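You operate a simulated robot arm through the tools that you are given. There is no shell and no other tool. Be economical: measure what you need, move in short steps, check, and stop when the job is done.

You run a simulated robot arm. Do the job below in one go: nothing can be reset, and whatever is moved stays where it is left.

TASK
Push the top drawer of the white chest shut. Take the magnet with the white grip and leave it on the outro card. Put the pink coaster on the top shelf of the shelf unit. Shut the lamp table drawer. Put the broom on top of the black small flight case. Take the yellow duster and put it on the grey pattern card. Put the magnet with the grey grip on the green coaster. Any order will do.
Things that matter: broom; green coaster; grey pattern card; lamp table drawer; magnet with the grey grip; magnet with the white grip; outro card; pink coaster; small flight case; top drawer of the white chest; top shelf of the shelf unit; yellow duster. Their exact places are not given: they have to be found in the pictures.

The check looks at the end state, three seconds after you hand in, the way a careful person would. Anything else that was tipped, shoved, dropped, spilled or broken makes it a failure.

THE ROBOT
A 7-joint arm with a fingered hand on a trunk, on a base that drives. Base frame: it is fixed to the floor where the robot stands at the start and does not move with it; the origin is under the middle of the robot, x ahead of it, y to its left, z up. Units: mm, degrees, N and s.
With the tool pointing down near the work surface it reaches from about 100 to 380 mm from the robot's upright axis, wherever it stands. Its first joint turns from -115.0 to 115.0 degrees. Places, roughly: broom (6x15x38 cm) [-2500, 2000, 100]; green coaster (9x9x2 cm) [-900, 600, 400]; grey pattern card [-3500, 2250, 750]; lamp table drawer [-2200, 2000, 500]; magnet with the grey grip [-3750, 1750, 750]; magnet with the white grip [-3750, 1750, 750]; outro card [-3000, -1750, 750]; pink coaster (9x9x2 cm) [-2200, 2200, 600]; small flight case (46x24x13 cm) [-3400, -100, 800]; top drawer of the white chest [700, 0, 700]; top shelf of the shelf unit [800, 1000, 1500]; yellow duster (10x7x4 cm) [-3200, 2200, 800]. Payload 5 kg.
The tool frame sits at the grasp point between the pads (the TCP): z along the fingers, y along the line on which they close. The tips reach 32 mm beyond it. Largest opening 160 mm; the body of the gripper starts 89 mm behind the TCP. The gripper is a hand of 4 fingers: y runs from the thumb to the fingers, the wrist lies at [0, 0, -267] in the tool frame, and closing takes about 1.5 s.
Orientation is told as [roll, pitch, yaw] about the base's x, y, z axes, in that order, counted from this pose: with the fingers straight down and closing along the base's y, the tool's x points along the base's -x, its y along +y and its z along -z.

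THE INTERFACE
- The arm moves only by the tool servo_tool. Its argument "targets" is text: rows parted by semicolons, each of 7 numbers parted by spaces: the shift along the base's x, y, z in mm, then the turn, a rotation vector about the base's x, y, z in degrees, then the finger opening in mm, from 0 to 160. In form: tx ty tz ax ay az jaw; .... A call has 1 to 10 rows; each row is the pose to reach, as a shift and turn from the pose commanded when the call began. Rows are played at 5 a second. More than 50 mm and 8.6 degrees between two rows, or a gripper value outside its range, and nothing of the call is played. A pose out of reach is approached as far as the arm can. The call stops where the force on the tool passes 40 N (or 10 N more than at its start, if that is more) or the arm is blocked; 0.2 s more then pass. The fingers move at their own pace (about 108 mm/s each) and stop on an object; they squeeze with about 23 N. The grip force told is the motor's: it shows also when the fingers shut on nothing. Time passes only in rows, and 0.2 s behind the last, so rows that repeat a pose let the fingers close. The reply holds the time, the measured pose of the TCP, the force on the tool along the base axes, the opening and the grip force, in the units named above and with some noise, with the torque about the TCP (base axes, N m) and any sound that the robot's microphone picked up.
- Cameras (640 x 400 px; columns grow to the right, rows downward): "scene" is now at [-13.8, 220.8, 1527.4]; the picture's right is [0.80, -0.60, 0.00], its down [-0.43, -0.58, -0.69] and it looks along [0.41, 0.56, -0.72] (base axes); focal length 214 px, centre (320, 200). "wrist" rides on the gripper at [80, -4, -114] in the tool frame; the picture's right is [0.05, 1.00, 0.00], its down [-0.82, 0.04, -0.58] and it looks along [-0.58, 0.03, 0.82] (tool axes); focal length 265 px, centre (320, 200).
- snapshot(camera): a new picture of that camera. No time passes.
- raise_lower(by): slides the trunk up (or, below 0, down) by that many mm; the arm and the scene camera ride with it, the base frame stays. It gives what a move gives, with no picture.
- steer(legs): drives the robot by 1 to 6 legs, each [ahead, turn to the left] in mm and degrees, along the robot's own axes; the way and the turn of a leg run together, so that a leg with both is an arc; at most 1500 mm and 180 degrees a leg. The arm and the cameras ride along, it lands a little off, and it stops where it bumps. It gives what a move gives.
- hand_shape(shape): the hand has 4 fingers and takes this shape, open, in about a second: jaw (thumb against the fingers, like two jaws); tri (thumb and two fingers); tip (a fingertip pinch); poke (one finger out to press); point (the index stretched); flat (the hand flat); cup (the hand cupped); fist (a fist). The gripper value then closes the fingers along that shape, each until it touches; the sizes above hold for jaw. It gives what a move gives, with no picture.
- head_to(pan, tilt): turns the head with the scene camera to pan (to the left, within 155 degrees either way) and tilt (down, from -29 to 69), counted from straight ahead of the robot. It gives what a move gives.
- point_at(camera, pixels): there is no depth. For up to 12 entries [column, row, z] of the newest picture of that camera ("zoom" is the newest enlarged one), the place [x, y] in the base frame at which the ray of that pixel passes the height z, good to about 3 mm. No time passes.
- zoom(camera, box): a new picture of the part [left, top, right, bottom] of that camera's present view, enlarged. No time passes.
- close_job(): hands the job in; it is judged then, once.

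Keep the steps short. Do not move on a guess: measure, check each grasp and each placing, and mend mistakes. In all there are 124 turns and 118 pictures (those below and enlarged ones count). Leave the gripper open and the arm clear of the work at the hand-in unless told otherwise, and finish with a single line.

The tools are called after "Call:" as a command line: name --argument value ..., lists and objects as JSON in quotes. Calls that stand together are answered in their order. servo_tool: Moves the arm, as the interface text tells. Its arguments: {"type":"object","properties":{"targets":{"type":"string"}},"required":["targets"]} The other tools are called the same way: raise_lower (by) slides the trunk up or down; hand_shape (shape) gives the hand a shape; steer (legs) drives the base; head_to (pan, tilt) turns the head that bears the scene camera; snapshot (camera) takes a picture; point_at (camera, pixels) gives the place at which the rays of pixels pass given heights; zoom (camera, box) takes an enlarged picture of a part of a camera's view; close_job () hands the job in.

At the start:

```text
t: 0.0
ee_pos: [470.9, 389.3, 1149.4]
tool_rot: [0.1, 0.0, 0.0]
ft_force: [0.5, 0.9, 0.6]
wrist_torque: [0.01, -0.02, -0.06]
width: 159.7
finger_force: 0.1
shape: jaw
trunk travel left (down, up): [-650.0, 340.0]
robot x, y, heading: [-1.0, 0.1, -0.3]
head pan, tilt: [53.4, 46.0]
```

scene: 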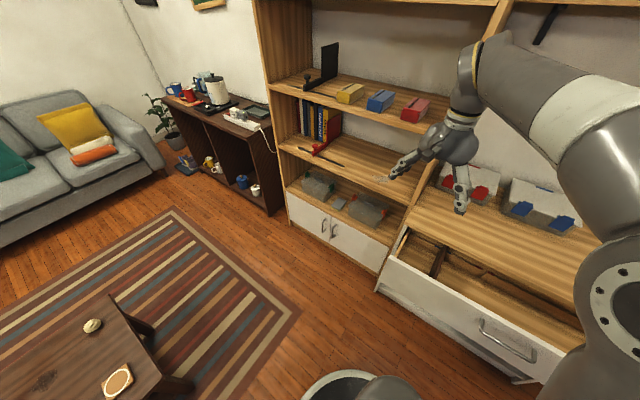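
wrist: 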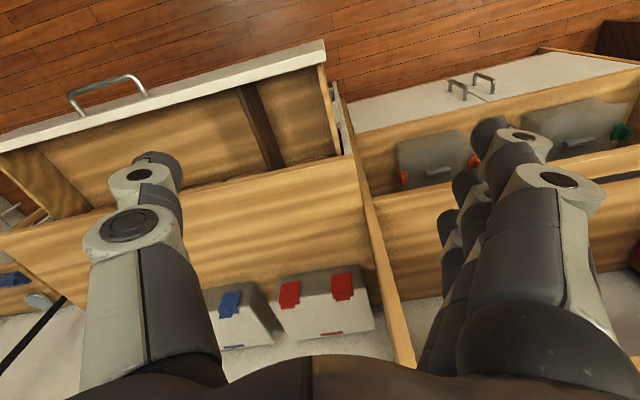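

I see the open white drawer at the lower right of the scene. I'll turn the head to look straight at the chest first.

Call:
head_to --pan 0 --tilt 50

```text
t: 1.2
ee_pos: [470.3, 389.4, 1150.5]
tool_rot: [0.0, 0.0, 0.0]
ft_force: [0.7, -0.3, -0.4]
wrist_torque: [0.01, -0.03, 0.0]
width: 160.1
finger_force: 0.1
shape: jaw
trunk travel left (down, up): [-650.0, 340.0]
robot x, y, heading: [-0.7, -1.6, -0.1]
head pan, tilt: [0.0, 50.0]
```

No picture came with that, so I'll take one of the chest.

Call:
snapshot --camera "scene"

Call:
head_to --pan 100 --tilt 25

Call:
snapshot --camera "scene"

Call:
head_to --pan 150 --tilt 20

Call:
snapshot --camera "scene"

Call:
head_to --pan -140 --tilt 20

Call:
snapshot --camera "scene"

```text
115 pictures are left
```

scene: 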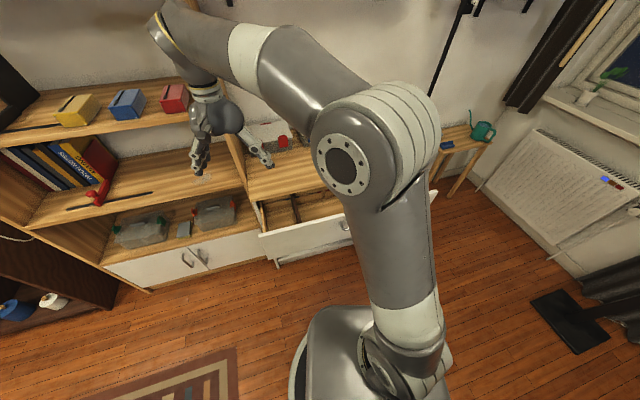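

```text
t: 3.0
ee_pos: [469.9, 389.3, 1149.7]
tool_rot: [0.0, 0.1, 0.0]
ft_force: [-0.1, -0.4, -0.1]
wrist_torque: [0.02, 0.02, -0.01]
width: 160.2
finger_force: 0.0
shape: jaw
trunk travel left (down, up): [-650.0, 340.0]
robot x, y, heading: [-0.1, 0.2, -0.1]
head pan, tilt: [100.0, 25.0]
```

```text
114 pictures are left
```

scene: 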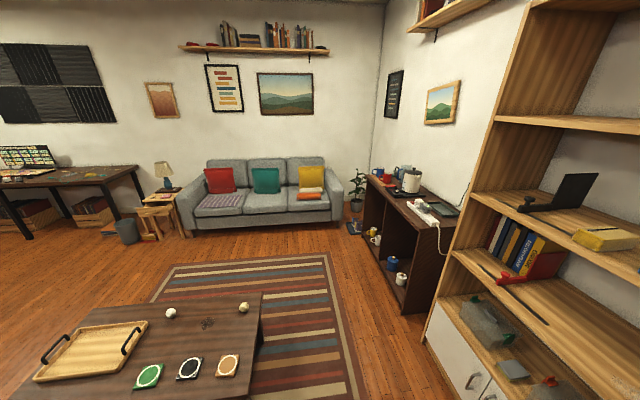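

```text
t: 4.2
ee_pos: [470.4, 389.9, 1150.1]
tool_rot: [0.0, 0.0, 0.0]
ft_force: [0.4, 0.0, -0.6]
wrist_torque: [0.01, -0.01, 0.01]
width: 159.8
finger_force: 0.0
shape: jaw
trunk travel left (down, up): [-650.0, 340.0]
robot x, y, heading: [-3.7, -2.5, -0.3]
head pan, tilt: [150.0, 20.0]
```

```text
113 pictures are left
```

scene: 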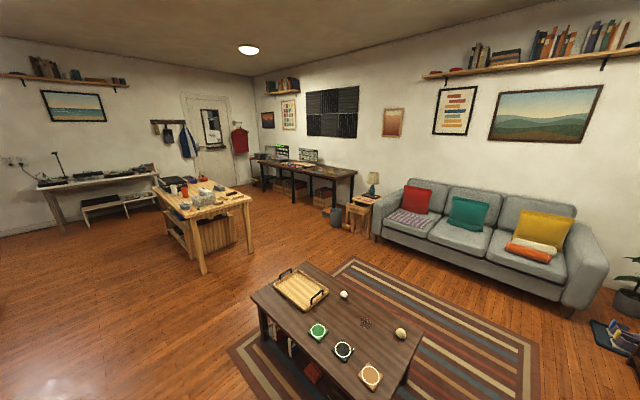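

```text
t: 8.1
ee_pos: [471.0, 389.0, 1149.6]
tool_rot: [0.0, 0.0, 0.0]
ft_force: [0.4, 0.7, 0.7]
wrist_torque: [0.01, 0.0, 0.02]
width: 159.7
finger_force: 0.2
shape: jaw
trunk travel left (down, up): [-650.0, 340.0]
robot x, y, heading: [-1.3, -3.5, -0.1]
head pan, tilt: [-140.0, 20.0]
```

```text
112 pictures are left
```

scene: 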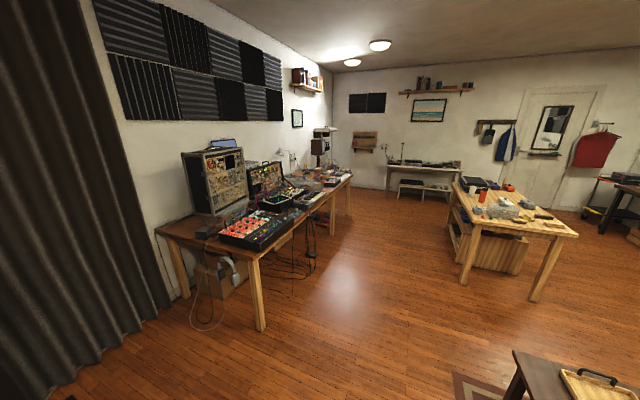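

The drawer front's left corner is about (437, 396, 770). The chest is turned about 18°, so the push direction is (0.95, 0.31), and the drawer is about 200 mm open. I'll bring the arm in front of the robot with the hand closed, staying high over everything.

Call:
servo_tool --targets "-5 -45 0 0 0 0 0; -10 -90 0 0 0 0 0; -15 -135 0 0 0 0 0; -20 -180 0 0 0 0 0; -25 -225 0 0 0 0 0; -30 -270 0 0 0 0 0; -35 -315 0 0 0 0 0; -40 -360 0 0 0 0 0; -45 -405 0 0 0 0 0; -50 -449 0 0 0 0 0"

Call:
steer --legs '[[0, 18]]'

Call:
head_to --pan 0 --tilt 50

Call:
snapshot --camera "scene"

Call:
snapshot --camera "wrist"

```text
t: 10.3
ee_pos: [422.5, -63.0, 1151.0]
tool_rot: [0.1, 0.1, -0.1]
ft_force: [-0.3, -0.5, -0.4]
wrist_torque: [0.01, -0.02, -0.02]
width: 0.1
finger_force: 23.4
shape: jaw
trunk travel left (down, up): [-650.0, 340.0]
robot x, y, heading: [-0.2, -1.1, -0.1]
head pan, tilt: [-140.0, 20.0]
```

```text
t: 11.7
ee_pos: [421.4, 71.0, 1150.9]
tool_rot: [-0.1, 0.1, 17.6]
ft_force: [-0.3, 1.3, 0.8]
wrist_torque: [-0.03, -0.01, 0.01]
width: 0.0
finger_force: 23.1
shape: jaw
trunk travel left (down, up): [-650.0, 340.0]
robot x, y, heading: [1.5, 2.2, 17.6]
head pan, tilt: [-140.0, 20.0]
```

```text
t: 13.9
ee_pos: [420.8, 69.4, 1152.0]
tool_rot: [-0.1, 0.0, 17.7]
ft_force: [-0.8, -0.2, 0.2]
wrist_torque: [-0.01, -0.01, 0.01]
width: 0.0
finger_force: 23.1
shape: jaw
trunk travel left (down, up): [-650.0, 340.0]
robot x, y, heading: [-4.3, -1.0, 17.9]
head pan, tilt: [0.0, 50.0]
```

```text
111 pictures are left
```

scene: 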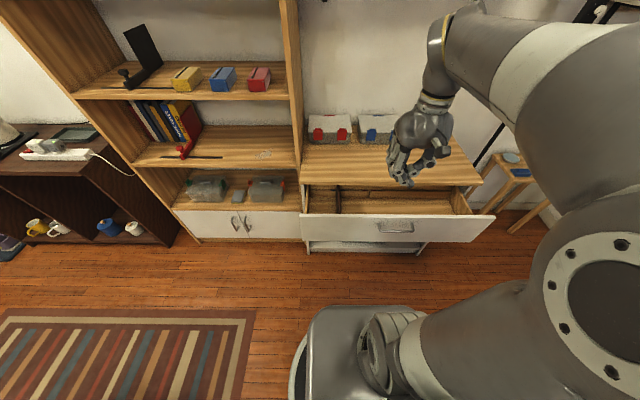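

```text
110 pictures are left
```

wrist: 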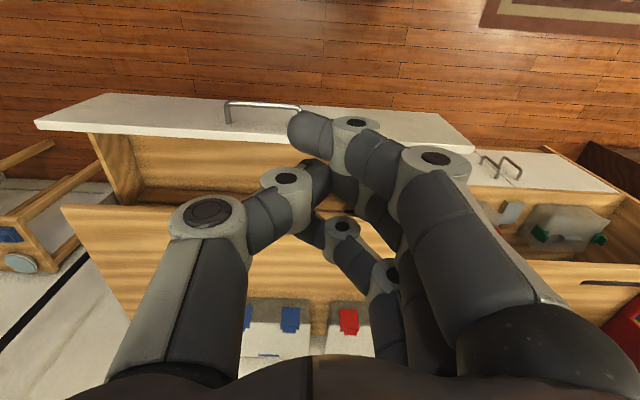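

The view is square to the chest now. I'll measure the drawer front's top edge in both cameras.

Call:
point_at --camera "scene" --pixels '[[301, 215, 700], [301, 215, 800], [493, 217, 700], [493, 217, 800], [395, 226, 650], [395, 226, 700], [305, 185, 750], [485, 185, 750]]'

Call:
point_at --camera "wrist" --pixels '[[474, 152, 700], [474, 152, 800], [36, 122, 700], [36, 122, 800], [262, 103, 650], [262, 103, 700]]'

```text
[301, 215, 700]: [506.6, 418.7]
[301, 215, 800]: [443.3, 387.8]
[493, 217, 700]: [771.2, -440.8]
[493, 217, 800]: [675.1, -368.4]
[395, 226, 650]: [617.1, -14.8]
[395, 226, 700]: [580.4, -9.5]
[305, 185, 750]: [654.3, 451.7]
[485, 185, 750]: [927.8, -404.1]
```

```text
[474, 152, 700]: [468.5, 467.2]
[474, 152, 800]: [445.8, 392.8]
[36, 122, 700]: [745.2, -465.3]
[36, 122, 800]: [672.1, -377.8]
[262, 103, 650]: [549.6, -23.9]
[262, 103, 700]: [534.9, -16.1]
```

The front's top edge is at z≈800, n≈538, with the handle in the middle. I'll tilt the fingers 40° forward, lower the trunk so that the tips face the front beside the handle, and look.

Call:
servo_tool --targets "0 0 0 2.3 -7.7 0 0; 0 0 0 4.6 -15.3 0 0; 0 0 0 6.9 -23 0 0; 0 0 0 9.1 -30.6 0 0; 0 0 0 11.4 -38.3 0 0"

Call:
raise_lower --by -400

Call:
snapshot --camera "scene"

Call:
snapshot --camera "wrist"

```text
t: 15.2
ee_pos: [487.0, 60.7, 1012.0]
tool_rot: [-0.8, -37.8, 17.8]
ft_force: [-0.5, 0.1, -0.2]
wrist_torque: [0.02, -0.01, 0.0]
width: 0.0
finger_force: 22.5
shape: jaw
out of reach, approached as far as the arm can: row 2, 3, 4, 5
trunk travel left (down, up): [-650.0, 340.0]
robot x, y, heading: [0.7, 1.8, 17.5]
head pan, tilt: [0.0, 50.0]
```

```text
t: 17.6
ee_pos: [459.3, 62.3, 750.4]
tool_rot: [0.4, -33.0, 17.5]
ft_force: [2.7, -8.9, 15.1]
wrist_torque: [-0.11, -0.38, -0.19]
width: 0.0
finger_force: 22.9
shape: jaw
trunk travel left (down, up): [-417.0, 573.0]
robot x, y, heading: [-1.7, -0.3, 17.4]
head pan, tilt: [0.0, 50.0]
stopped: the force on the tool passed its limit at 66 N (the readings are from after the stop); the commanded pose is now the measured one
```

```text
109 pictures are left
```

scene: 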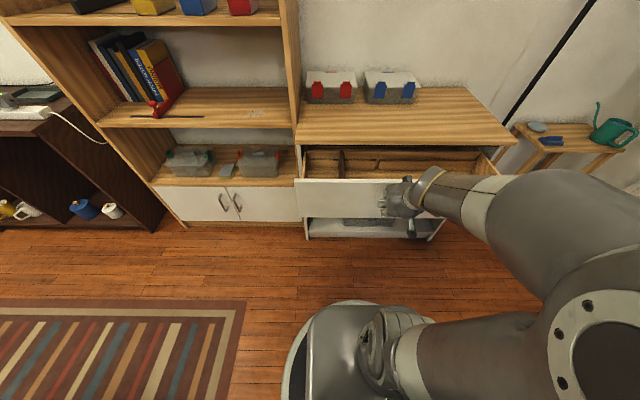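

```text
108 pictures are left
```

wrist: 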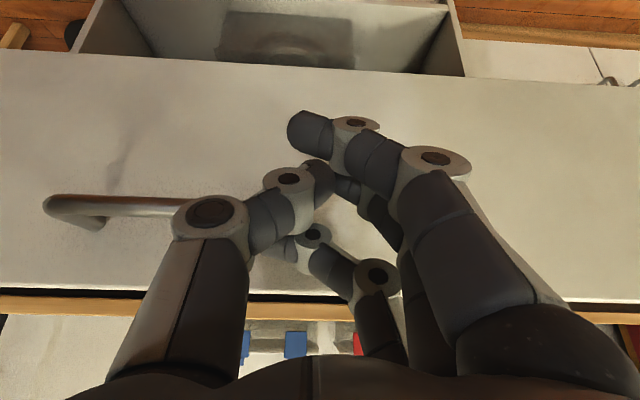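

The lowering stopped on a light contact: the thumb knuckle, around (210, 220), sits on the handle's end. I'll lift a little and shift left along the front, away from the handle.

Call:
servo_tool --targets "-10 0 20 0 0 0 0; -20 20 30 0 0 0 0; -35 60 30 0 0 0 0; -45 90 30 0 0 0 0; -45 90 30 0 0 0 0"

Call:
snapshot --camera "wrist"

```text
t: 18.8
ee_pos: [434.4, 154.8, 734.3]
tool_rot: [0.5, -31.0, 16.9]
ft_force: [-0.1, 0.0, 0.1]
wrist_torque: [0.0, 0.06, 0.0]
width: 0.0
finger_force: 23.1
shape: jaw
out of reach, approached as far as the arm can: row 1, 2, 3, 4, 5
trunk travel left (down, up): [-417.0, 573.0]
robot x, y, heading: [-1.8, -0.8, 17.8]
head pan, tilt: [0.0, 50.0]
```

```text
107 pictures are left
```

wrist: 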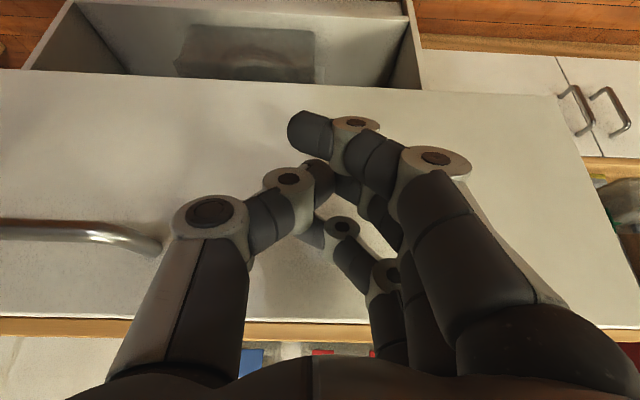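

I'm clear of the handle now, with the front about 60 mm ahead of the tips. I'll drive ahead slowly to push the drawer.

Call:
steer --legs '[[120, 0]]'

Call:
snapshot --camera "scene"

```text
t: 20.0
ee_pos: [546.7, 195.1, 736.0]
tool_rot: [0.4, -30.8, 17.4]
ft_force: [1.1, -1.5, 0.9]
wrist_torque: [0.09, 0.07, 0.01]
width: 0.0
finger_force: 23.1
shape: jaw
trunk travel left (down, up): [-417.0, 573.0]
robot x, y, heading: [112.2, 36.3, 17.9]
head pan, tilt: [0.0, 50.0]
```

```text
106 pictures are left
```

scene: 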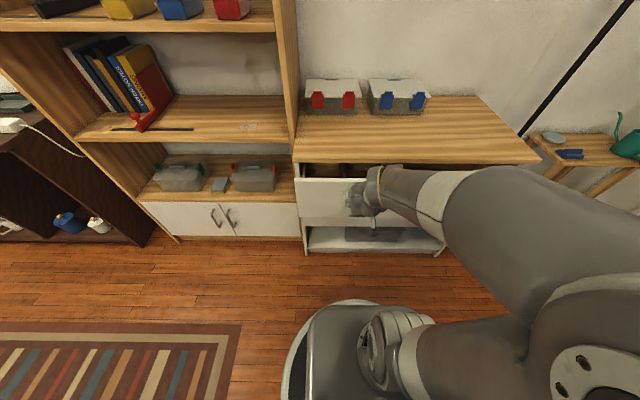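

The drawer is sliding with hardly any force. I'll drive on another 100 mm.

Call:
steer --legs '[[90, 0]]'

Call:
snapshot --camera "scene"

Call:
snapshot --camera "wrist"

```text
t: 21.1
ee_pos: [630.5, 221.3, 735.0]
tool_rot: [0.4, -30.7, 17.3]
ft_force: [-0.5, -0.3, 1.1]
wrist_torque: [-0.02, -0.01, 0.01]
width: 0.0
finger_force: 23.3
shape: jaw
trunk travel left (down, up): [-417.0, 573.0]
robot x, y, heading: [195.5, 63.1, 17.6]
head pan, tilt: [0.0, 50.0]
```

```text
105 pictures are left
```

scene: 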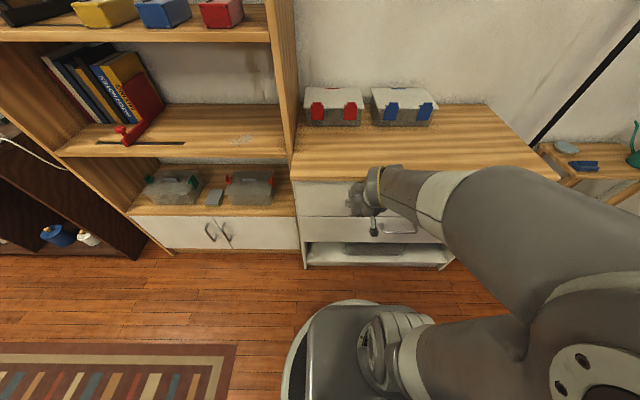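

```text
104 pictures are left
```

wrist: 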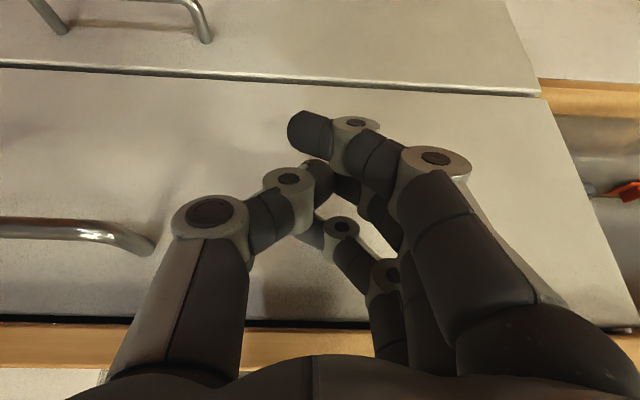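

It's almost shut: the lower drawer fronts are visible nearly level with it. I'll push a little more until it stops.

Call:
steer --legs '[[30, 0]]'

Call:
snapshot --camera "wrist"

```text
t: 22.0
ee_pos: [643.7, 226.5, 728.7]
tool_rot: [0.8, -29.4, 17.1]
ft_force: [-4.8, -2.7, 1.0]
wrist_torque: [-0.02, -0.03, -0.14]
width: 0.1
finger_force: 23.0
shape: jaw
trunk travel left (down, up): [-417.0, 573.0]
robot x, y, heading: [216.0, 71.8, 17.7]
head pan, tilt: [0.0, 50.0]
stopped in leg 1: the force on the tool passed its limit at 56 N (the readings are from after the stop); the commanded pose is now the measured one
```

```text
103 pictures are left
```

wrist: 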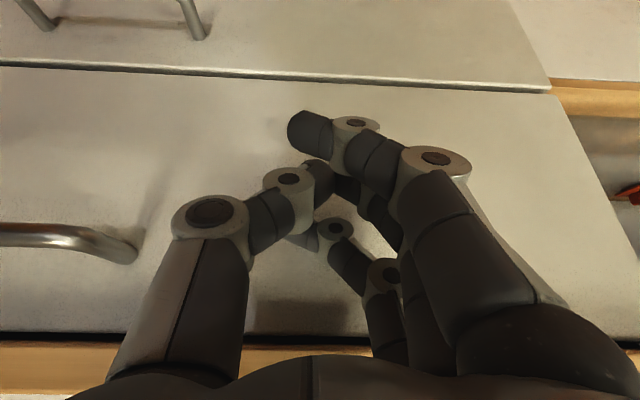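

It stopped against the end at 56 N, so the drawer is shut. I'll back off, open the hand, bring the tool back to vertical, and look at the drawer.

Call:
steer --legs '[[-300, 0]]'

Call:
snapshot --camera "scene"

Call:
head_to --pan 120 --tilt 25

Call:
snapshot --camera "scene"

```text
t: 24.0
ee_pos: [357.3, 135.6, 728.8]
tool_rot: [0.6, -29.5, 17.2]
ft_force: [-0.3, 0.2, -0.5]
wrist_torque: [0.02, 0.0, 0.02]
width: 0.0
finger_force: 23.5
shape: jaw
trunk travel left (down, up): [-417.0, 573.0]
robot x, y, heading: [-71.4, -22.0, 17.7]
head pan, tilt: [0.0, 50.0]
```

```text
102 pictures are left
```

scene: 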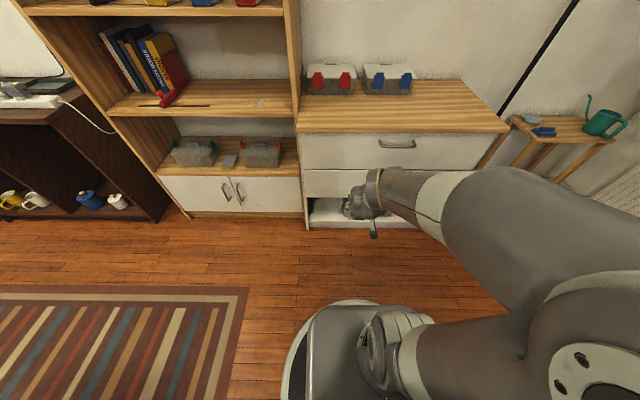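

```text
t: 26.0
ee_pos: [356.6, 135.0, 729.8]
tool_rot: [0.6, -29.5, 17.2]
ft_force: [0.3, 0.1, -0.6]
wrist_torque: [0.01, 0.0, 0.04]
width: 0.0
finger_force: 22.9
shape: jaw
trunk travel left (down, up): [-417.0, 573.0]
robot x, y, heading: [-66.2, -21.3, 17.8]
head pan, tilt: [120.0, 25.0]
```

```text
101 pictures are left
```

scene: 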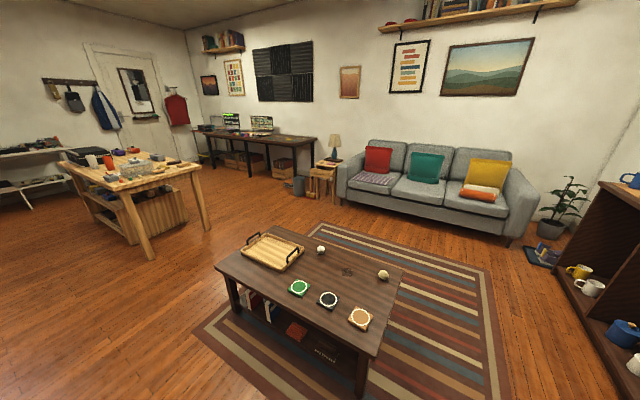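

The drawer is shut. Now I'll get floor coordinates of the furniture to plan the drive.

Call:
point_at --camera "scene" --pixels '[[215, 268, 410], [275, 228, 410], [403, 268, 410], [372, 357, 410], [345, 205, 0], [333, 204, 0], [298, 195, 0], [268, 182, 0], [153, 262, 0], [208, 232, 0], [298, 286, 420], [309, 196, 0]]'

Call:
zoom --camera "scene" --box '[190, 110, 370, 222]'

```text
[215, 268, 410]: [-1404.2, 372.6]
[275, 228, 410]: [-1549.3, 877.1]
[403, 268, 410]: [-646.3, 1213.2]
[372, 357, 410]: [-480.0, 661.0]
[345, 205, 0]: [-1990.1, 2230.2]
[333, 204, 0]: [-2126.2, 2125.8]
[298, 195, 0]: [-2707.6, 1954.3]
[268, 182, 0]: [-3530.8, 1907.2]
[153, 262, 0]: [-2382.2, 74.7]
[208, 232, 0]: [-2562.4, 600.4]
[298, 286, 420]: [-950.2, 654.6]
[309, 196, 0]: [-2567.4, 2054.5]
```

```text
3.56 times, centred on (280, 166) of scene
```

zoom: 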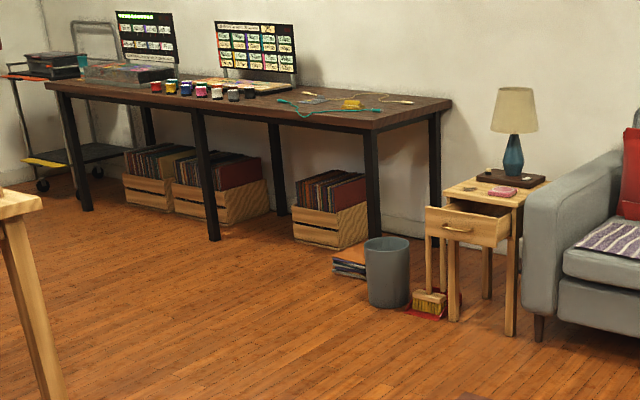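

The furniture is aligned to a frame turned about 17°. The lamp table, with pink coaster on top, open drawer and broom beside it, is visible next to the grey bin. I'll reverse past the coffee table and turn toward that wall.

Call:
steer --legs '[[0, -7.6], [-1500, 0], [-150, 0], [0, 97.6], [1200, 0]]'

Call:
head_to --pan 0 --tilt 35

Call:
snapshot --camera "scene"

```text
t: 45.0
ee_pos: [-2273.0, 1231.1, 728.4]
tool_rot: [0.6, -29.4, 107.7]
ft_force: [0.3, -0.5, 0.4]
wrist_torque: [0.01, -0.01, 0.03]
width: 0.0
finger_force: 23.0
shape: jaw
trunk travel left (down, up): [-417.0, 573.0]
robot x, y, heading: [-2110.6, 807.3, 108.1]
head pan, tilt: [120.0, 25.0]
```

```text
t: 47.0
ee_pos: [-2271.8, 1230.7, 728.9]
tool_rot: [0.7, -29.5, 107.7]
ft_force: [-0.5, 0.6, -0.2]
wrist_torque: [0.03, 0.02, -0.01]
width: 0.0
finger_force: 22.5
shape: jaw
trunk travel left (down, up): [-417.0, 573.0]
robot x, y, heading: [-2109.7, 806.7, 108.2]
head pan, tilt: [0.0, 35.0]
```

```text
99 pictures are left
```

scene: 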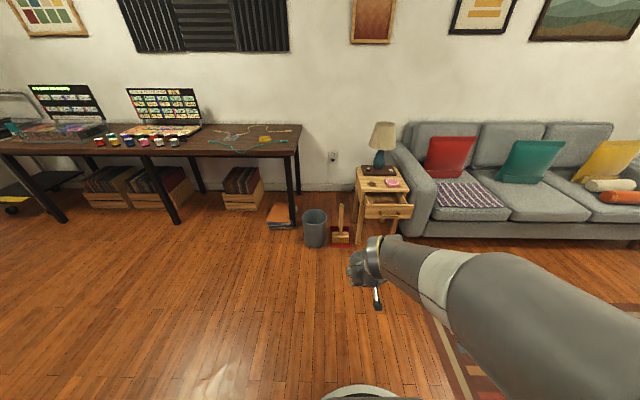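

The lamp table, broom, bin and desk are all in view. I'll zoom on the lamp table and the desk.

Call:
zoom --camera "scene" --box '[280, 110, 440, 260]'

Call:
zoom --camera "scene" --box '[0, 80, 310, 180]'

Call:
point_at --camera "scene" --pixels '[[358, 245, 0], [393, 235, 0], [366, 207, 480], [411, 206, 480], [355, 168, 560], [393, 183, 575], [340, 243, 0], [314, 246, 0], [293, 227, 0], [303, 125, 760], [177, 222, 0], [262, 142, 770]]'

```text
2.67 times, centred on (360, 185) of scene
```

zoom: 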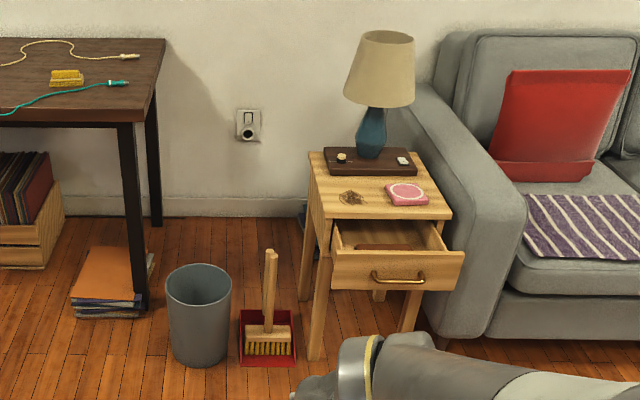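

```text
2.06 times, centred on (155, 130) of scene
```

zoom: 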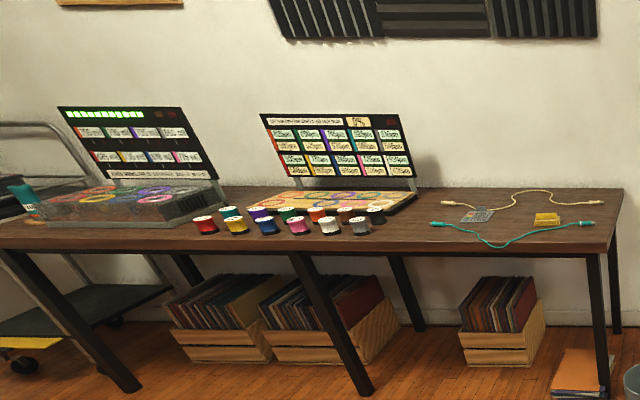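

```text
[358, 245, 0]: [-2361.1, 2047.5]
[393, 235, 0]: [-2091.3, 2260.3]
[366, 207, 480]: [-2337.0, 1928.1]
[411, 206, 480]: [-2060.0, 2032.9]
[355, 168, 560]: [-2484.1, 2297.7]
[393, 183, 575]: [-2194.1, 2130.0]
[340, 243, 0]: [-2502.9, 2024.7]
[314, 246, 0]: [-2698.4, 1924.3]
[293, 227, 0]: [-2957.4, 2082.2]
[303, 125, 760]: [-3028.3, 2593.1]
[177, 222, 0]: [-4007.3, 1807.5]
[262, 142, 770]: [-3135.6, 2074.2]
```

The drawer front is about 1142 mm ahead and 280 mm to my right, facing me. I'll drive there so that the closed hand stands left of the handle, then lower the trunk.

Call:
steer --legs '[[0, -21.8], [500, 0], [0, 21.3]]'

Call:
raise_lower --by -240

Call:
snapshot --camera "scene"

Call:
snapshot --camera "wrist"

```text
t: 52.3
ee_pos: [-2234.9, 1742.7, 728.1]
tool_rot: [0.5, -29.4, 106.9]
ft_force: [-0.2, -0.4, -0.3]
wrist_torque: [0.0, 0.0, 0.01]
width: 0.0
finger_force: 23.3
shape: jaw
trunk travel left (down, up): [-417.0, 573.0]
robot x, y, heading: [-2079.7, 1314.2, 107.7]
head pan, tilt: [0.0, 35.0]
```

```text
t: 54.8
ee_pos: [-2234.3, 1739.0, 481.5]
tool_rot: [0.8, -28.4, 106.9]
ft_force: [0.7, -0.2, 0.1]
wrist_torque: [-0.01, -0.02, -0.02]
width: 0.0
finger_force: 22.4
shape: jaw
trunk travel left (down, up): [-177.0, 813.0]
robot x, y, heading: [-2077.3, 1313.8, 107.5]
head pan, tilt: [0.0, 35.0]
```

```text
96 pictures are left
```

scene: 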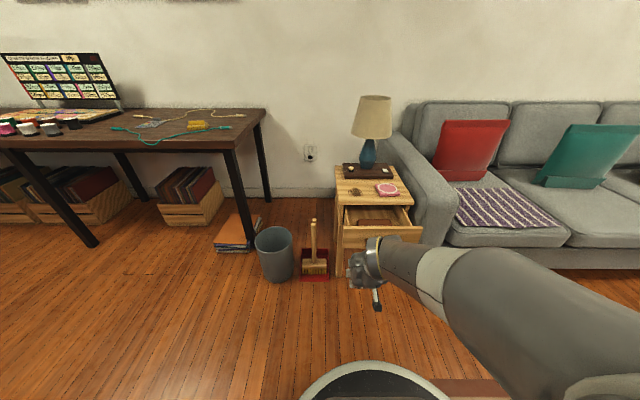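

```text
95 pictures are left
```

wrist: 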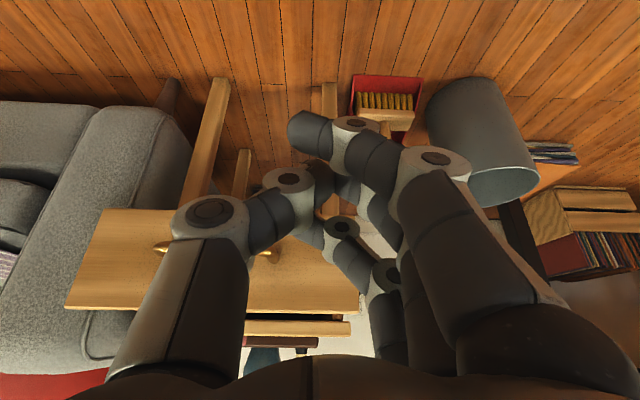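

The hand is between the handle's end (column ~275) and the drawer's left edge (~355). I'll measure the front's height.

Call:
point_at --camera "wrist" --pixels '[[66, 308, 490], [66, 308, 530], [358, 312, 490], [358, 312, 530], [105, 210, 400], [105, 210, 440], [275, 255, 450]]'

Call:
point_at --camera "scene" --pixels '[[343, 227, 490], [343, 227, 530], [421, 227, 490], [421, 227, 530], [386, 188, 590], [386, 188, 620], [336, 168, 560], [336, 168, 600]]'

```text
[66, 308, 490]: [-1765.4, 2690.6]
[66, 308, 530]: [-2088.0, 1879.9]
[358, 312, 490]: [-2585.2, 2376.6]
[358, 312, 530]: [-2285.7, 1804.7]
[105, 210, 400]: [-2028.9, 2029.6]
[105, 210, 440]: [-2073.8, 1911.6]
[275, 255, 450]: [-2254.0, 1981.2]
```

```text
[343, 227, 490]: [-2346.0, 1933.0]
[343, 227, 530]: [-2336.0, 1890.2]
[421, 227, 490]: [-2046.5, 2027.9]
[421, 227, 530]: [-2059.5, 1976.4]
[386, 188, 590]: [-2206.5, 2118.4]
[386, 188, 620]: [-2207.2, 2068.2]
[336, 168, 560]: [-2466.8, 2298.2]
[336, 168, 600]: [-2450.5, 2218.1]
```

The front spans z 415–525, and the tip sits at z≈453, 94 mm left of centre, about 160 mm before it. It's open about 150 mm. I'll drive 270 mm, then look.

Call:
steer --legs '[[270, 0]]'

Call:
snapshot --camera "scene"

```text
t: 56.7
ee_pos: [-2313.3, 1994.0, 479.6]
tool_rot: [0.8, -28.0, 106.7]
ft_force: [4.7, -32.6, -5.9]
wrist_torque: [-0.46, -0.06, -0.26]
width: 0.1
finger_force: 22.4
shape: jaw
trunk travel left (down, up): [-177.0, 813.0]
robot x, y, heading: [-2164.5, 1572.0, 107.3]
head pan, tilt: [0.0, 35.0]
```

```text
94 pictures are left
```

scene: 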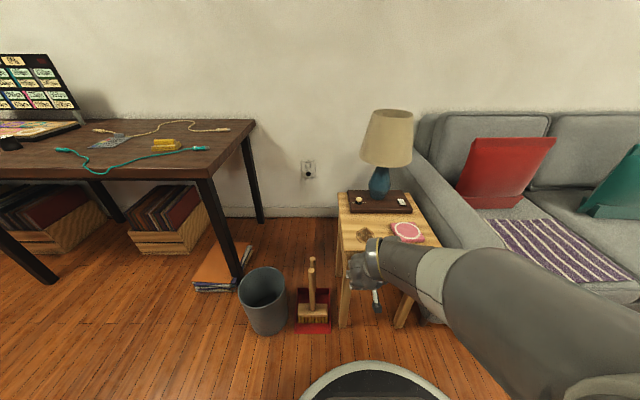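

There's a steady 32 N on the tool and the front is level with the legs, so it looks shut. I'll back off and check.

Call:
steer --legs '[[-150, 0]]'

Call:
zoom --camera "scene" --box '[220, 90, 460, 290]'

Call:
snapshot --camera "wrist"

```text
t: 58.1
ee_pos: [-2267.8, 1846.8, 477.9]
tool_rot: [0.7, -27.8, 106.8]
ft_force: [-0.4, -0.4, -0.2]
wrist_torque: [-0.02, 0.03, 0.02]
width: 0.0
finger_force: 23.1
shape: jaw
trunk travel left (down, up): [-177.0, 813.0]
robot x, y, heading: [-2111.2, 1424.0, 107.5]
head pan, tilt: [0.0, 35.0]
```

```text
2.00 times, centred on (340, 190) of scene
```

zoom: 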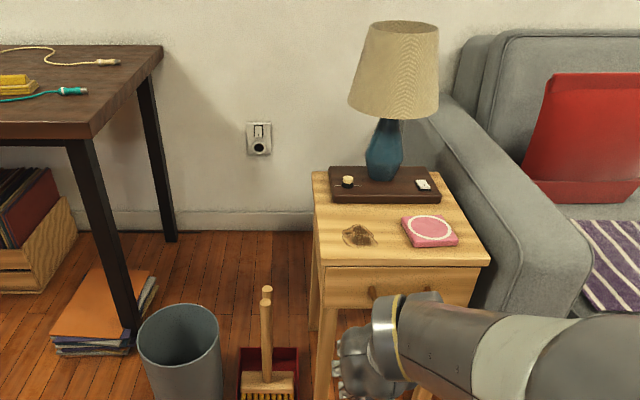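

```text
92 pictures are left
```

wrist: 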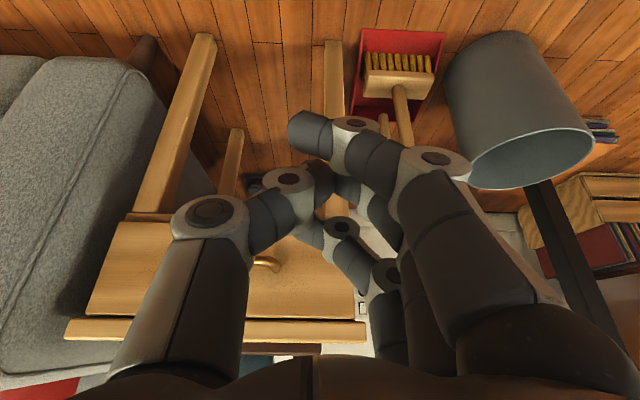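

The drawer is shut and the things on the table are undisturbed. Next the broom: zooming in on it.

Call:
zoom --camera "scene" --box '[310, 220, 390, 300]'

Call:
zoom --camera "wrist" --box '[330, 10, 470, 150]'

```text
5.00 times, centred on (350, 260) of scene
```

zoom: 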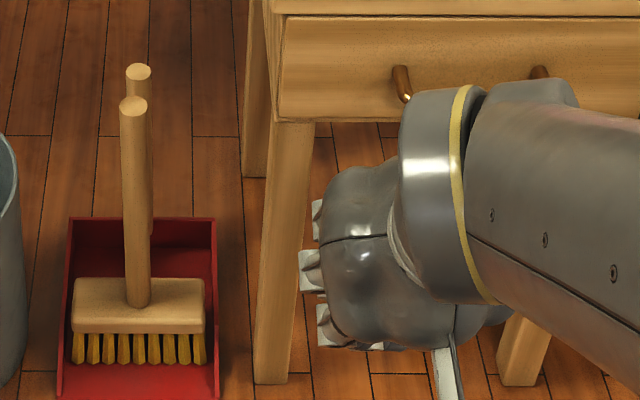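

```text
2.86 times, centred on (400, 80) of wrist
```

zoom: 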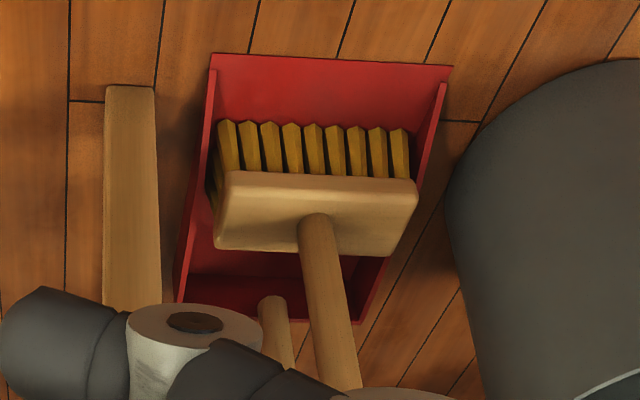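

The broom stands upright on the dustpan, whose own upright handle is just behind it. I'll measure both handles.

Call:
point_at --camera "scene" --pixels '[[312.6, 241, 385], [312.6, 241, 350], [313.6, 234.4, 385], [313.6, 234.4, 350], [313.6, 234.4, 300], [313.8, 280, 70], [313.8, 292.4, 8], [301, 296, 8], [326, 296, 8]]'

Call:
point_at --camera "wrist" --pixels '[[391, 78, 350], [400, 62, 80], [380, 58, 80], [401, 135, 350], [401, 135, 300]]'

```text
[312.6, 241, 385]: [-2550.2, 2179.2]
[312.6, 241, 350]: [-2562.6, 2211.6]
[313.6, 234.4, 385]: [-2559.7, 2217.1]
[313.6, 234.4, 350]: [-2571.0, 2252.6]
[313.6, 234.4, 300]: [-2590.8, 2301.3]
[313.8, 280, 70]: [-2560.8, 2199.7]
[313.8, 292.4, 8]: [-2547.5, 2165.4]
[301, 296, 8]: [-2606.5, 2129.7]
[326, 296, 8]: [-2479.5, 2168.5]
```

```text
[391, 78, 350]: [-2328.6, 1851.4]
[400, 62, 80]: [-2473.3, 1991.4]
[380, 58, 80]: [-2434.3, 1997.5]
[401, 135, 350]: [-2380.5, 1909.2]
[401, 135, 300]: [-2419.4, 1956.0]
```

The broom handle's top is at about (-2510, 2050, 375), with the dustpan handle some 55 mm behind it. I'll bring the tool back to vertical, open it and raise a bit, and check the base's front edge with a point.

Call:
servo_tool --targets "5 -17 10 -6.7 -2.1 0 60; 10 -34 20 -13.4 -4.2 0 120; 16 -51 30 -20 -6.3 0 160; 21 -67 40 -26.7 -8.4 0 160; 21 -67 40 -26.7 -8.4 0 160"

Call:
snapshot --camera "scene"

Call:
point_at --camera "scene" --pixels '[[370, 362, 100], [370, 362, 200], [313, 241, 375], [313, 292, 8]]'

```text
t: 59.3
ee_pos: [-2246.7, 1781.4, 519.4]
tool_rot: [0.5, 0.0, 106.9]
ft_force: [0.9, 0.0, -0.2]
wrist_torque: [0.02, -0.01, 0.01]
width: 159.9
finger_force: 0.0
shape: jaw
trunk travel left (down, up): [-177.0, 813.0]
robot x, y, heading: [-2114.8, 1423.9, 107.4]
head pan, tilt: [0.0, 35.0]
```

```text
89 pictures are left
```

scene: 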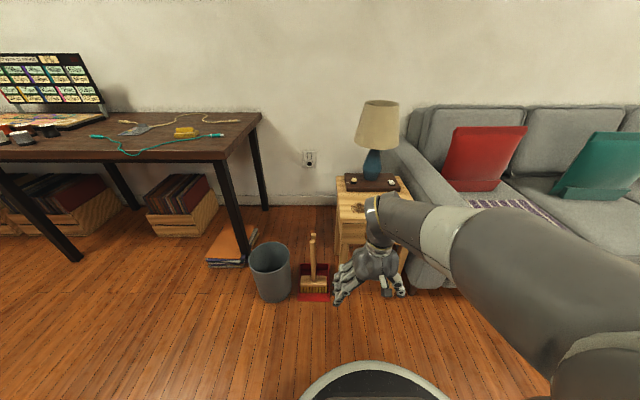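

```text
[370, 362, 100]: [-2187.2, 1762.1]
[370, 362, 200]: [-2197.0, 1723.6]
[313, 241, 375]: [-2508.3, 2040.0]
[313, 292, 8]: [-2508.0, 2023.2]
```

Call:
point_at --camera "scene" --pixels '[[313, 234, 375], [313, 234, 385], [314, 292, 8], [297, 301, 0], [328, 301, 0], [370, 362, 50], [290, 290, 0], [316, 400, 100]]'

Call:
zoom --camera "scene" --box '[250, 225, 378, 305]'

```text
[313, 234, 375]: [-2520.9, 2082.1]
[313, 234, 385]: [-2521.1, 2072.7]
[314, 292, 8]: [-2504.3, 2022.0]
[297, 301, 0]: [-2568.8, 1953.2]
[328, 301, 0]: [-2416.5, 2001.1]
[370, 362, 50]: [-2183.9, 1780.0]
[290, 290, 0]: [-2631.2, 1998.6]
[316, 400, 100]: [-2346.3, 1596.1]
```

```text
5.00 times, centred on (314, 265) of scene
```

zoom: 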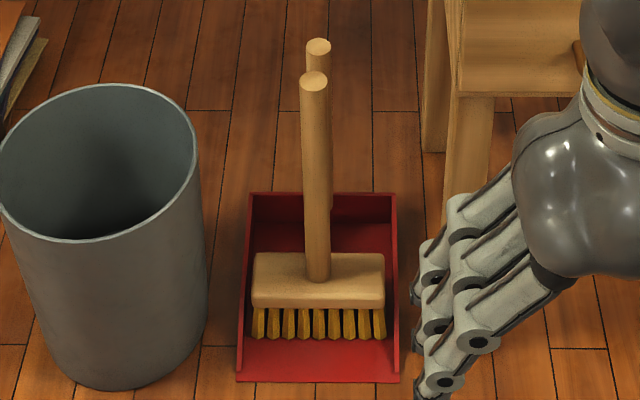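

Now use the zoomed picture to measure handle tops, brush and dustpan.

Call:
point_at --camera "zoom" --pixels '[[314, 79, 380], [314, 79, 390], [318, 47, 380], [318, 47, 340], [318, 47, 300], [318, 278, 70], [318, 278, 85], [318, 337, 8], [237, 380, 0], [398, 381, 0], [250, 195, 60], [395, 195, 60]]'

```text
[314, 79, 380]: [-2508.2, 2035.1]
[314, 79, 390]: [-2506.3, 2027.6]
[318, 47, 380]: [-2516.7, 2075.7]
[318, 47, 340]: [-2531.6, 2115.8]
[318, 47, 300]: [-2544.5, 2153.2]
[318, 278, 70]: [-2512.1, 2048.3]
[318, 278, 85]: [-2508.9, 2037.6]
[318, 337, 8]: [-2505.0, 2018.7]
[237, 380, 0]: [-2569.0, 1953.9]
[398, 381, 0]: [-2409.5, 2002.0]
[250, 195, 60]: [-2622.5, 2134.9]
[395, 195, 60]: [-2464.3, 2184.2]
```

The broom handle's top is (-2508, 2033, 383), and the dustpan's shorter handle is about 125 mm behind it. The lamp table's left edge is close, so I'll measure its top corner before picking the hand's turn.

Call:
point_at --camera "scene" --pixels '[[339, 221, 540], [339, 221, 570], [425, 221, 540], [425, 221, 570], [336, 178, 540], [336, 178, 570], [258, 245, 280], [291, 250, 280], [291, 250, 250]]'

Call:
steer --legs '[[0, 15.4], [150, 0]]'

Call:
snapshot --camera "wrist"

```text
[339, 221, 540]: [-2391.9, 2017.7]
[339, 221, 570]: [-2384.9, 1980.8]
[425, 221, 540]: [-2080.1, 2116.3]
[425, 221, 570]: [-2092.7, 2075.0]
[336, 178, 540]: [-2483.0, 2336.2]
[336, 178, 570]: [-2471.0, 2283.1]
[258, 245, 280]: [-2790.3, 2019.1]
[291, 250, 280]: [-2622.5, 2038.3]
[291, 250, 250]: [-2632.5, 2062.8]
```

```text
t: 61.6
ee_pos: [-2419.2, 1856.2, 518.8]
tool_rot: [0.5, 0.0, 122.4]
ft_force: [0.3, -0.5, -0.2]
wrist_torque: [0.01, 0.03, 0.02]
width: 159.7
finger_force: 0.1
shape: jaw
trunk travel left (down, up): [-177.0, 813.0]
robot x, y, heading: [-2195.8, 1549.7, 123.2]
head pan, tilt: [0.0, 35.0]
```

```text
87 pictures are left
```

wrist: 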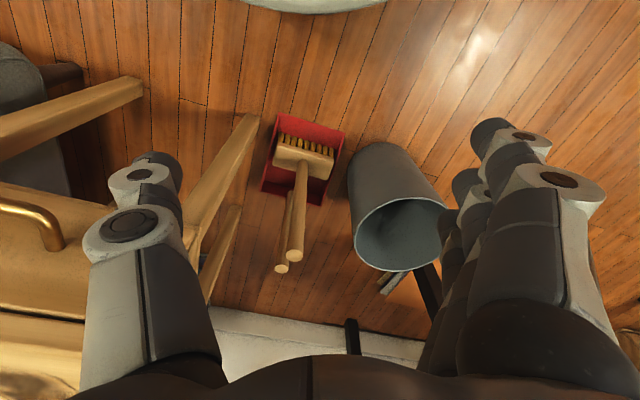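

The table corner is 104 mm to the side of the handle. I'll turn the hand 75° clockwise so its narrow side faces the table, and reach out 80 mm further to test the reach.

Call:
servo_tool --targets "-5 8 0 0 0 -8.4 120; -10 16 0 0 0 -16.8 90; -15 24 0 0 0 -25.2 90; -20 32 0 0 0 -33.6 90; -25 40 0 0 0 -42 90; -30 47 0 0 0 -50.4 90; -36 54 0 0 0 -58.8 90; -42 62 0 0 0 -67 90; -44 67 0 0 0 -75 90"

Call:
snapshot --camera "wrist"

```text
t: 63.6
ee_pos: [-2462.4, 1924.3, 519.3]
tool_rot: [0.5, 0.0, 47.2]
ft_force: [0.6, 0.7, 0.0]
wrist_torque: [-0.02, 0.01, 0.01]
width: 90.6
finger_force: 0.3
shape: jaw
trunk travel left (down, up): [-177.0, 813.0]
robot x, y, heading: [-2196.7, 1552.9, 122.9]
head pan, tilt: [0.0, 35.0]
```

```text
86 pictures are left
```

wrist: 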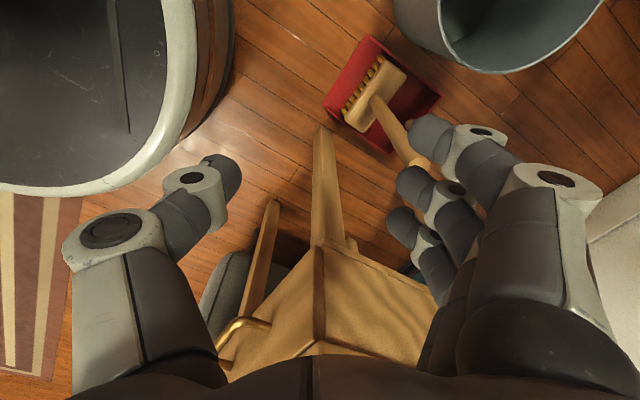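

Call:
point_at --camera "wrist" --pixels '[[234, 60, 0], [180, 140, 200], [180, 140, 100], [425, 163, 380], [419, 100, 0], [323, 103, 0]]'

Call:
steer --legs '[[108, 0]]'

Call:
snapshot --camera "wrist"

```text
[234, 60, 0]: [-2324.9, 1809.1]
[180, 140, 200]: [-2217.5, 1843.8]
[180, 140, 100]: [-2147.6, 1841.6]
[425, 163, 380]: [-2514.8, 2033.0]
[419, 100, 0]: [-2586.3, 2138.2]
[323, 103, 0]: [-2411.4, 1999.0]
```

```text
t: 64.8
ee_pos: [-2521.7, 2015.5, 518.8]
tool_rot: [0.5, 0.2, 47.5]
ft_force: [0.0, -0.6, 0.8]
wrist_torque: [0.02, 0.0, -0.01]
width: 90.9
finger_force: 0.0
shape: jaw
trunk travel left (down, up): [-177.0, 813.0]
robot x, y, heading: [-2254.2, 1642.1, 123.1]
head pan, tilt: [0.0, 35.0]
```

```text
85 pictures are left
```

wrist: 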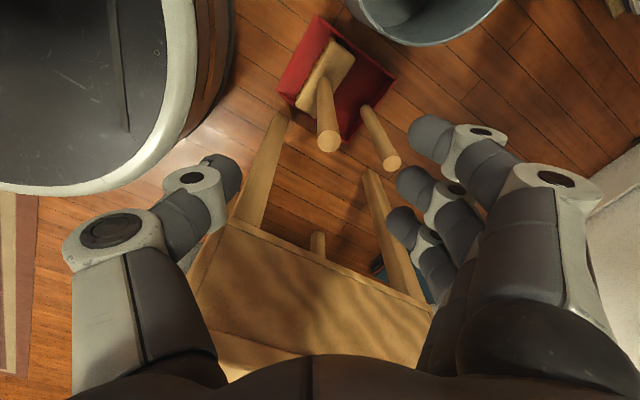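

Call:
point_at --camera "wrist" --pixels '[[329, 143, 383], [329, 143, 375], [392, 163, 383], [392, 163, 300], [230, 222, 565], [310, 252, 565]]'

```text
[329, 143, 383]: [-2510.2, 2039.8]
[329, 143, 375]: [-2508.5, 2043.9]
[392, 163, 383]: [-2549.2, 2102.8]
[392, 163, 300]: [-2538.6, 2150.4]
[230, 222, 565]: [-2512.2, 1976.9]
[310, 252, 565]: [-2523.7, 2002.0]
```

The handle's top is at (-2509, 2040). I'll centre over it and lower the trunk.

Call:
servo_tool --targets "6 12 0 0 0 0 90; 12 24 0 0 0 0 90"

Call:
raise_lower --by -90

Call:
snapshot --camera "wrist"

Call:
snapshot --camera "scene"

```text
t: 65.4
ee_pos: [-2509.8, 2038.7, 519.2]
tool_rot: [0.5, 0.1, 47.4]
ft_force: [0.0, -0.2, 0.5]
wrist_torque: [0.01, -0.02, 0.0]
width: 90.7
finger_force: 0.0
shape: jaw
trunk travel left (down, up): [-177.0, 813.0]
robot x, y, heading: [-2253.2, 1640.7, 123.1]
head pan, tilt: [0.0, 35.0]
```

```text
t: 66.6
ee_pos: [-2510.7, 2038.5, 430.0]
tool_rot: [0.5, 0.1, 47.4]
ft_force: [0.1, 0.1, 0.3]
wrist_torque: [0.01, 0.04, 0.0]
width: 90.5
finger_force: 0.1
shape: jaw
trunk travel left (down, up): [-87.0, 903.0]
robot x, y, heading: [-2255.4, 1642.3, 123.4]
head pan, tilt: [0.0, 35.0]
```

```text
84 pictures are left
```

wrist: 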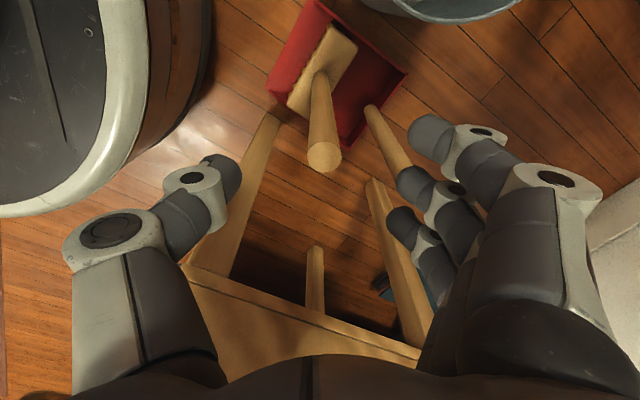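

```text
83 pictures are left
```

scene: 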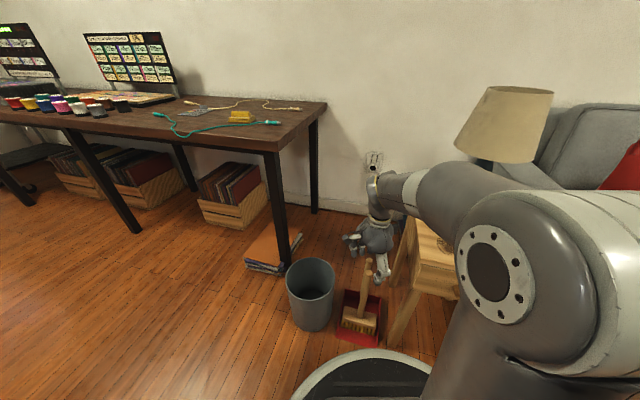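

The handle is centred between the fingers at column 323. Down another 82 mm, then close.

Call:
raise_lower --by -82

Call:
servo_tool --targets "0 0 0 0 0 0 60; 0 0 0 0 0 0 30; 0 0 0 0 0 0 0; 0 0 0 0 0 0 0; 0 0 0 0 0 0 0; 0 0 0 0 0 0 0; 0 0 0 0 0 0 0"

Call:
snapshot --camera "wrist"

```text
t: 67.8
ee_pos: [-2511.0, 2039.2, 347.0]
tool_rot: [0.5, 0.0, 47.3]
ft_force: [-0.1, -0.6, 0.5]
wrist_torque: [-0.01, 0.04, 0.03]
width: 90.9
finger_force: 0.2
shape: jaw
trunk travel left (down, up): [-5.0, 985.0]
robot x, y, heading: [-2253.0, 1643.0, 123.1]
head pan, tilt: [0.0, 35.0]
```

```text
t: 69.4
ee_pos: [-2511.8, 2039.9, 347.2]
tool_rot: [0.5, 0.2, 47.4]
ft_force: [0.7, 0.3, -0.1]
wrist_torque: [0.11, 0.11, -0.03]
width: 3.8
finger_force: 23.3
shape: jaw
trunk travel left (down, up): [-5.0, 985.0]
robot x, y, heading: [-2255.1, 1640.2, 123.0]
head pan, tilt: [0.0, 35.0]
```

```text
82 pictures are left
```

wrist: 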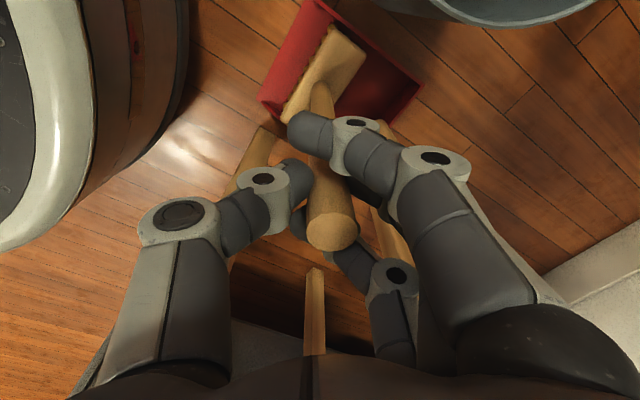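

The handle is held between thumb and fingers. I'll lift 150 mm and check it follows.

Call:
raise_lower --by 150

Call:
snapshot --camera "wrist"

Call:
snapshot --camera "scene"

```text
t: 71.2
ee_pos: [-2511.2, 2038.7, 497.6]
tool_rot: [0.3, 0.2, 47.4]
ft_force: [0.5, -0.3, -2.8]
wrist_torque: [0.0, 0.07, -0.01]
width: 3.5
finger_force: 22.9
shape: jaw
trunk travel left (down, up): [-155.0, 835.0]
robot x, y, heading: [-2253.6, 1643.0, 123.3]
head pan, tilt: [0.0, 35.0]
```

```text
81 pictures are left
```

wrist: 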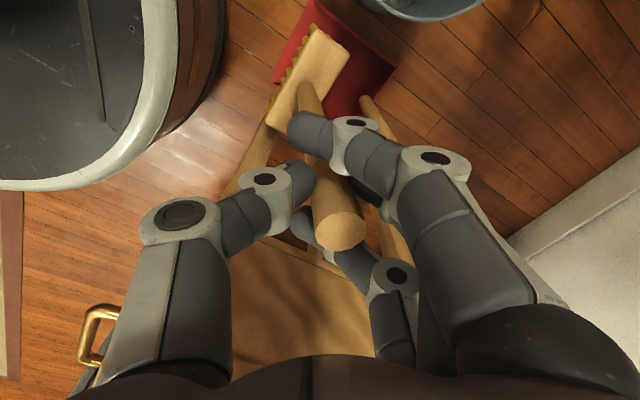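

```text
80 pictures are left
```

scene: 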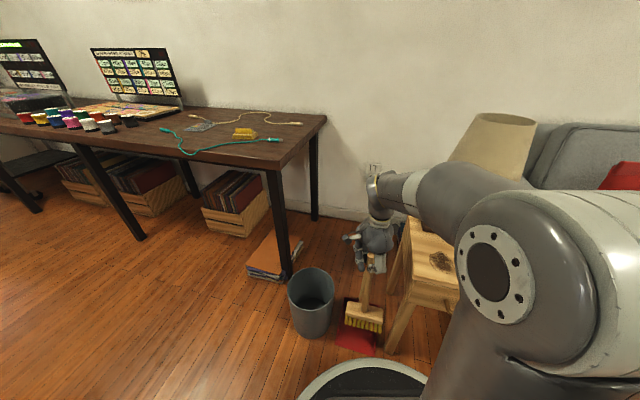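

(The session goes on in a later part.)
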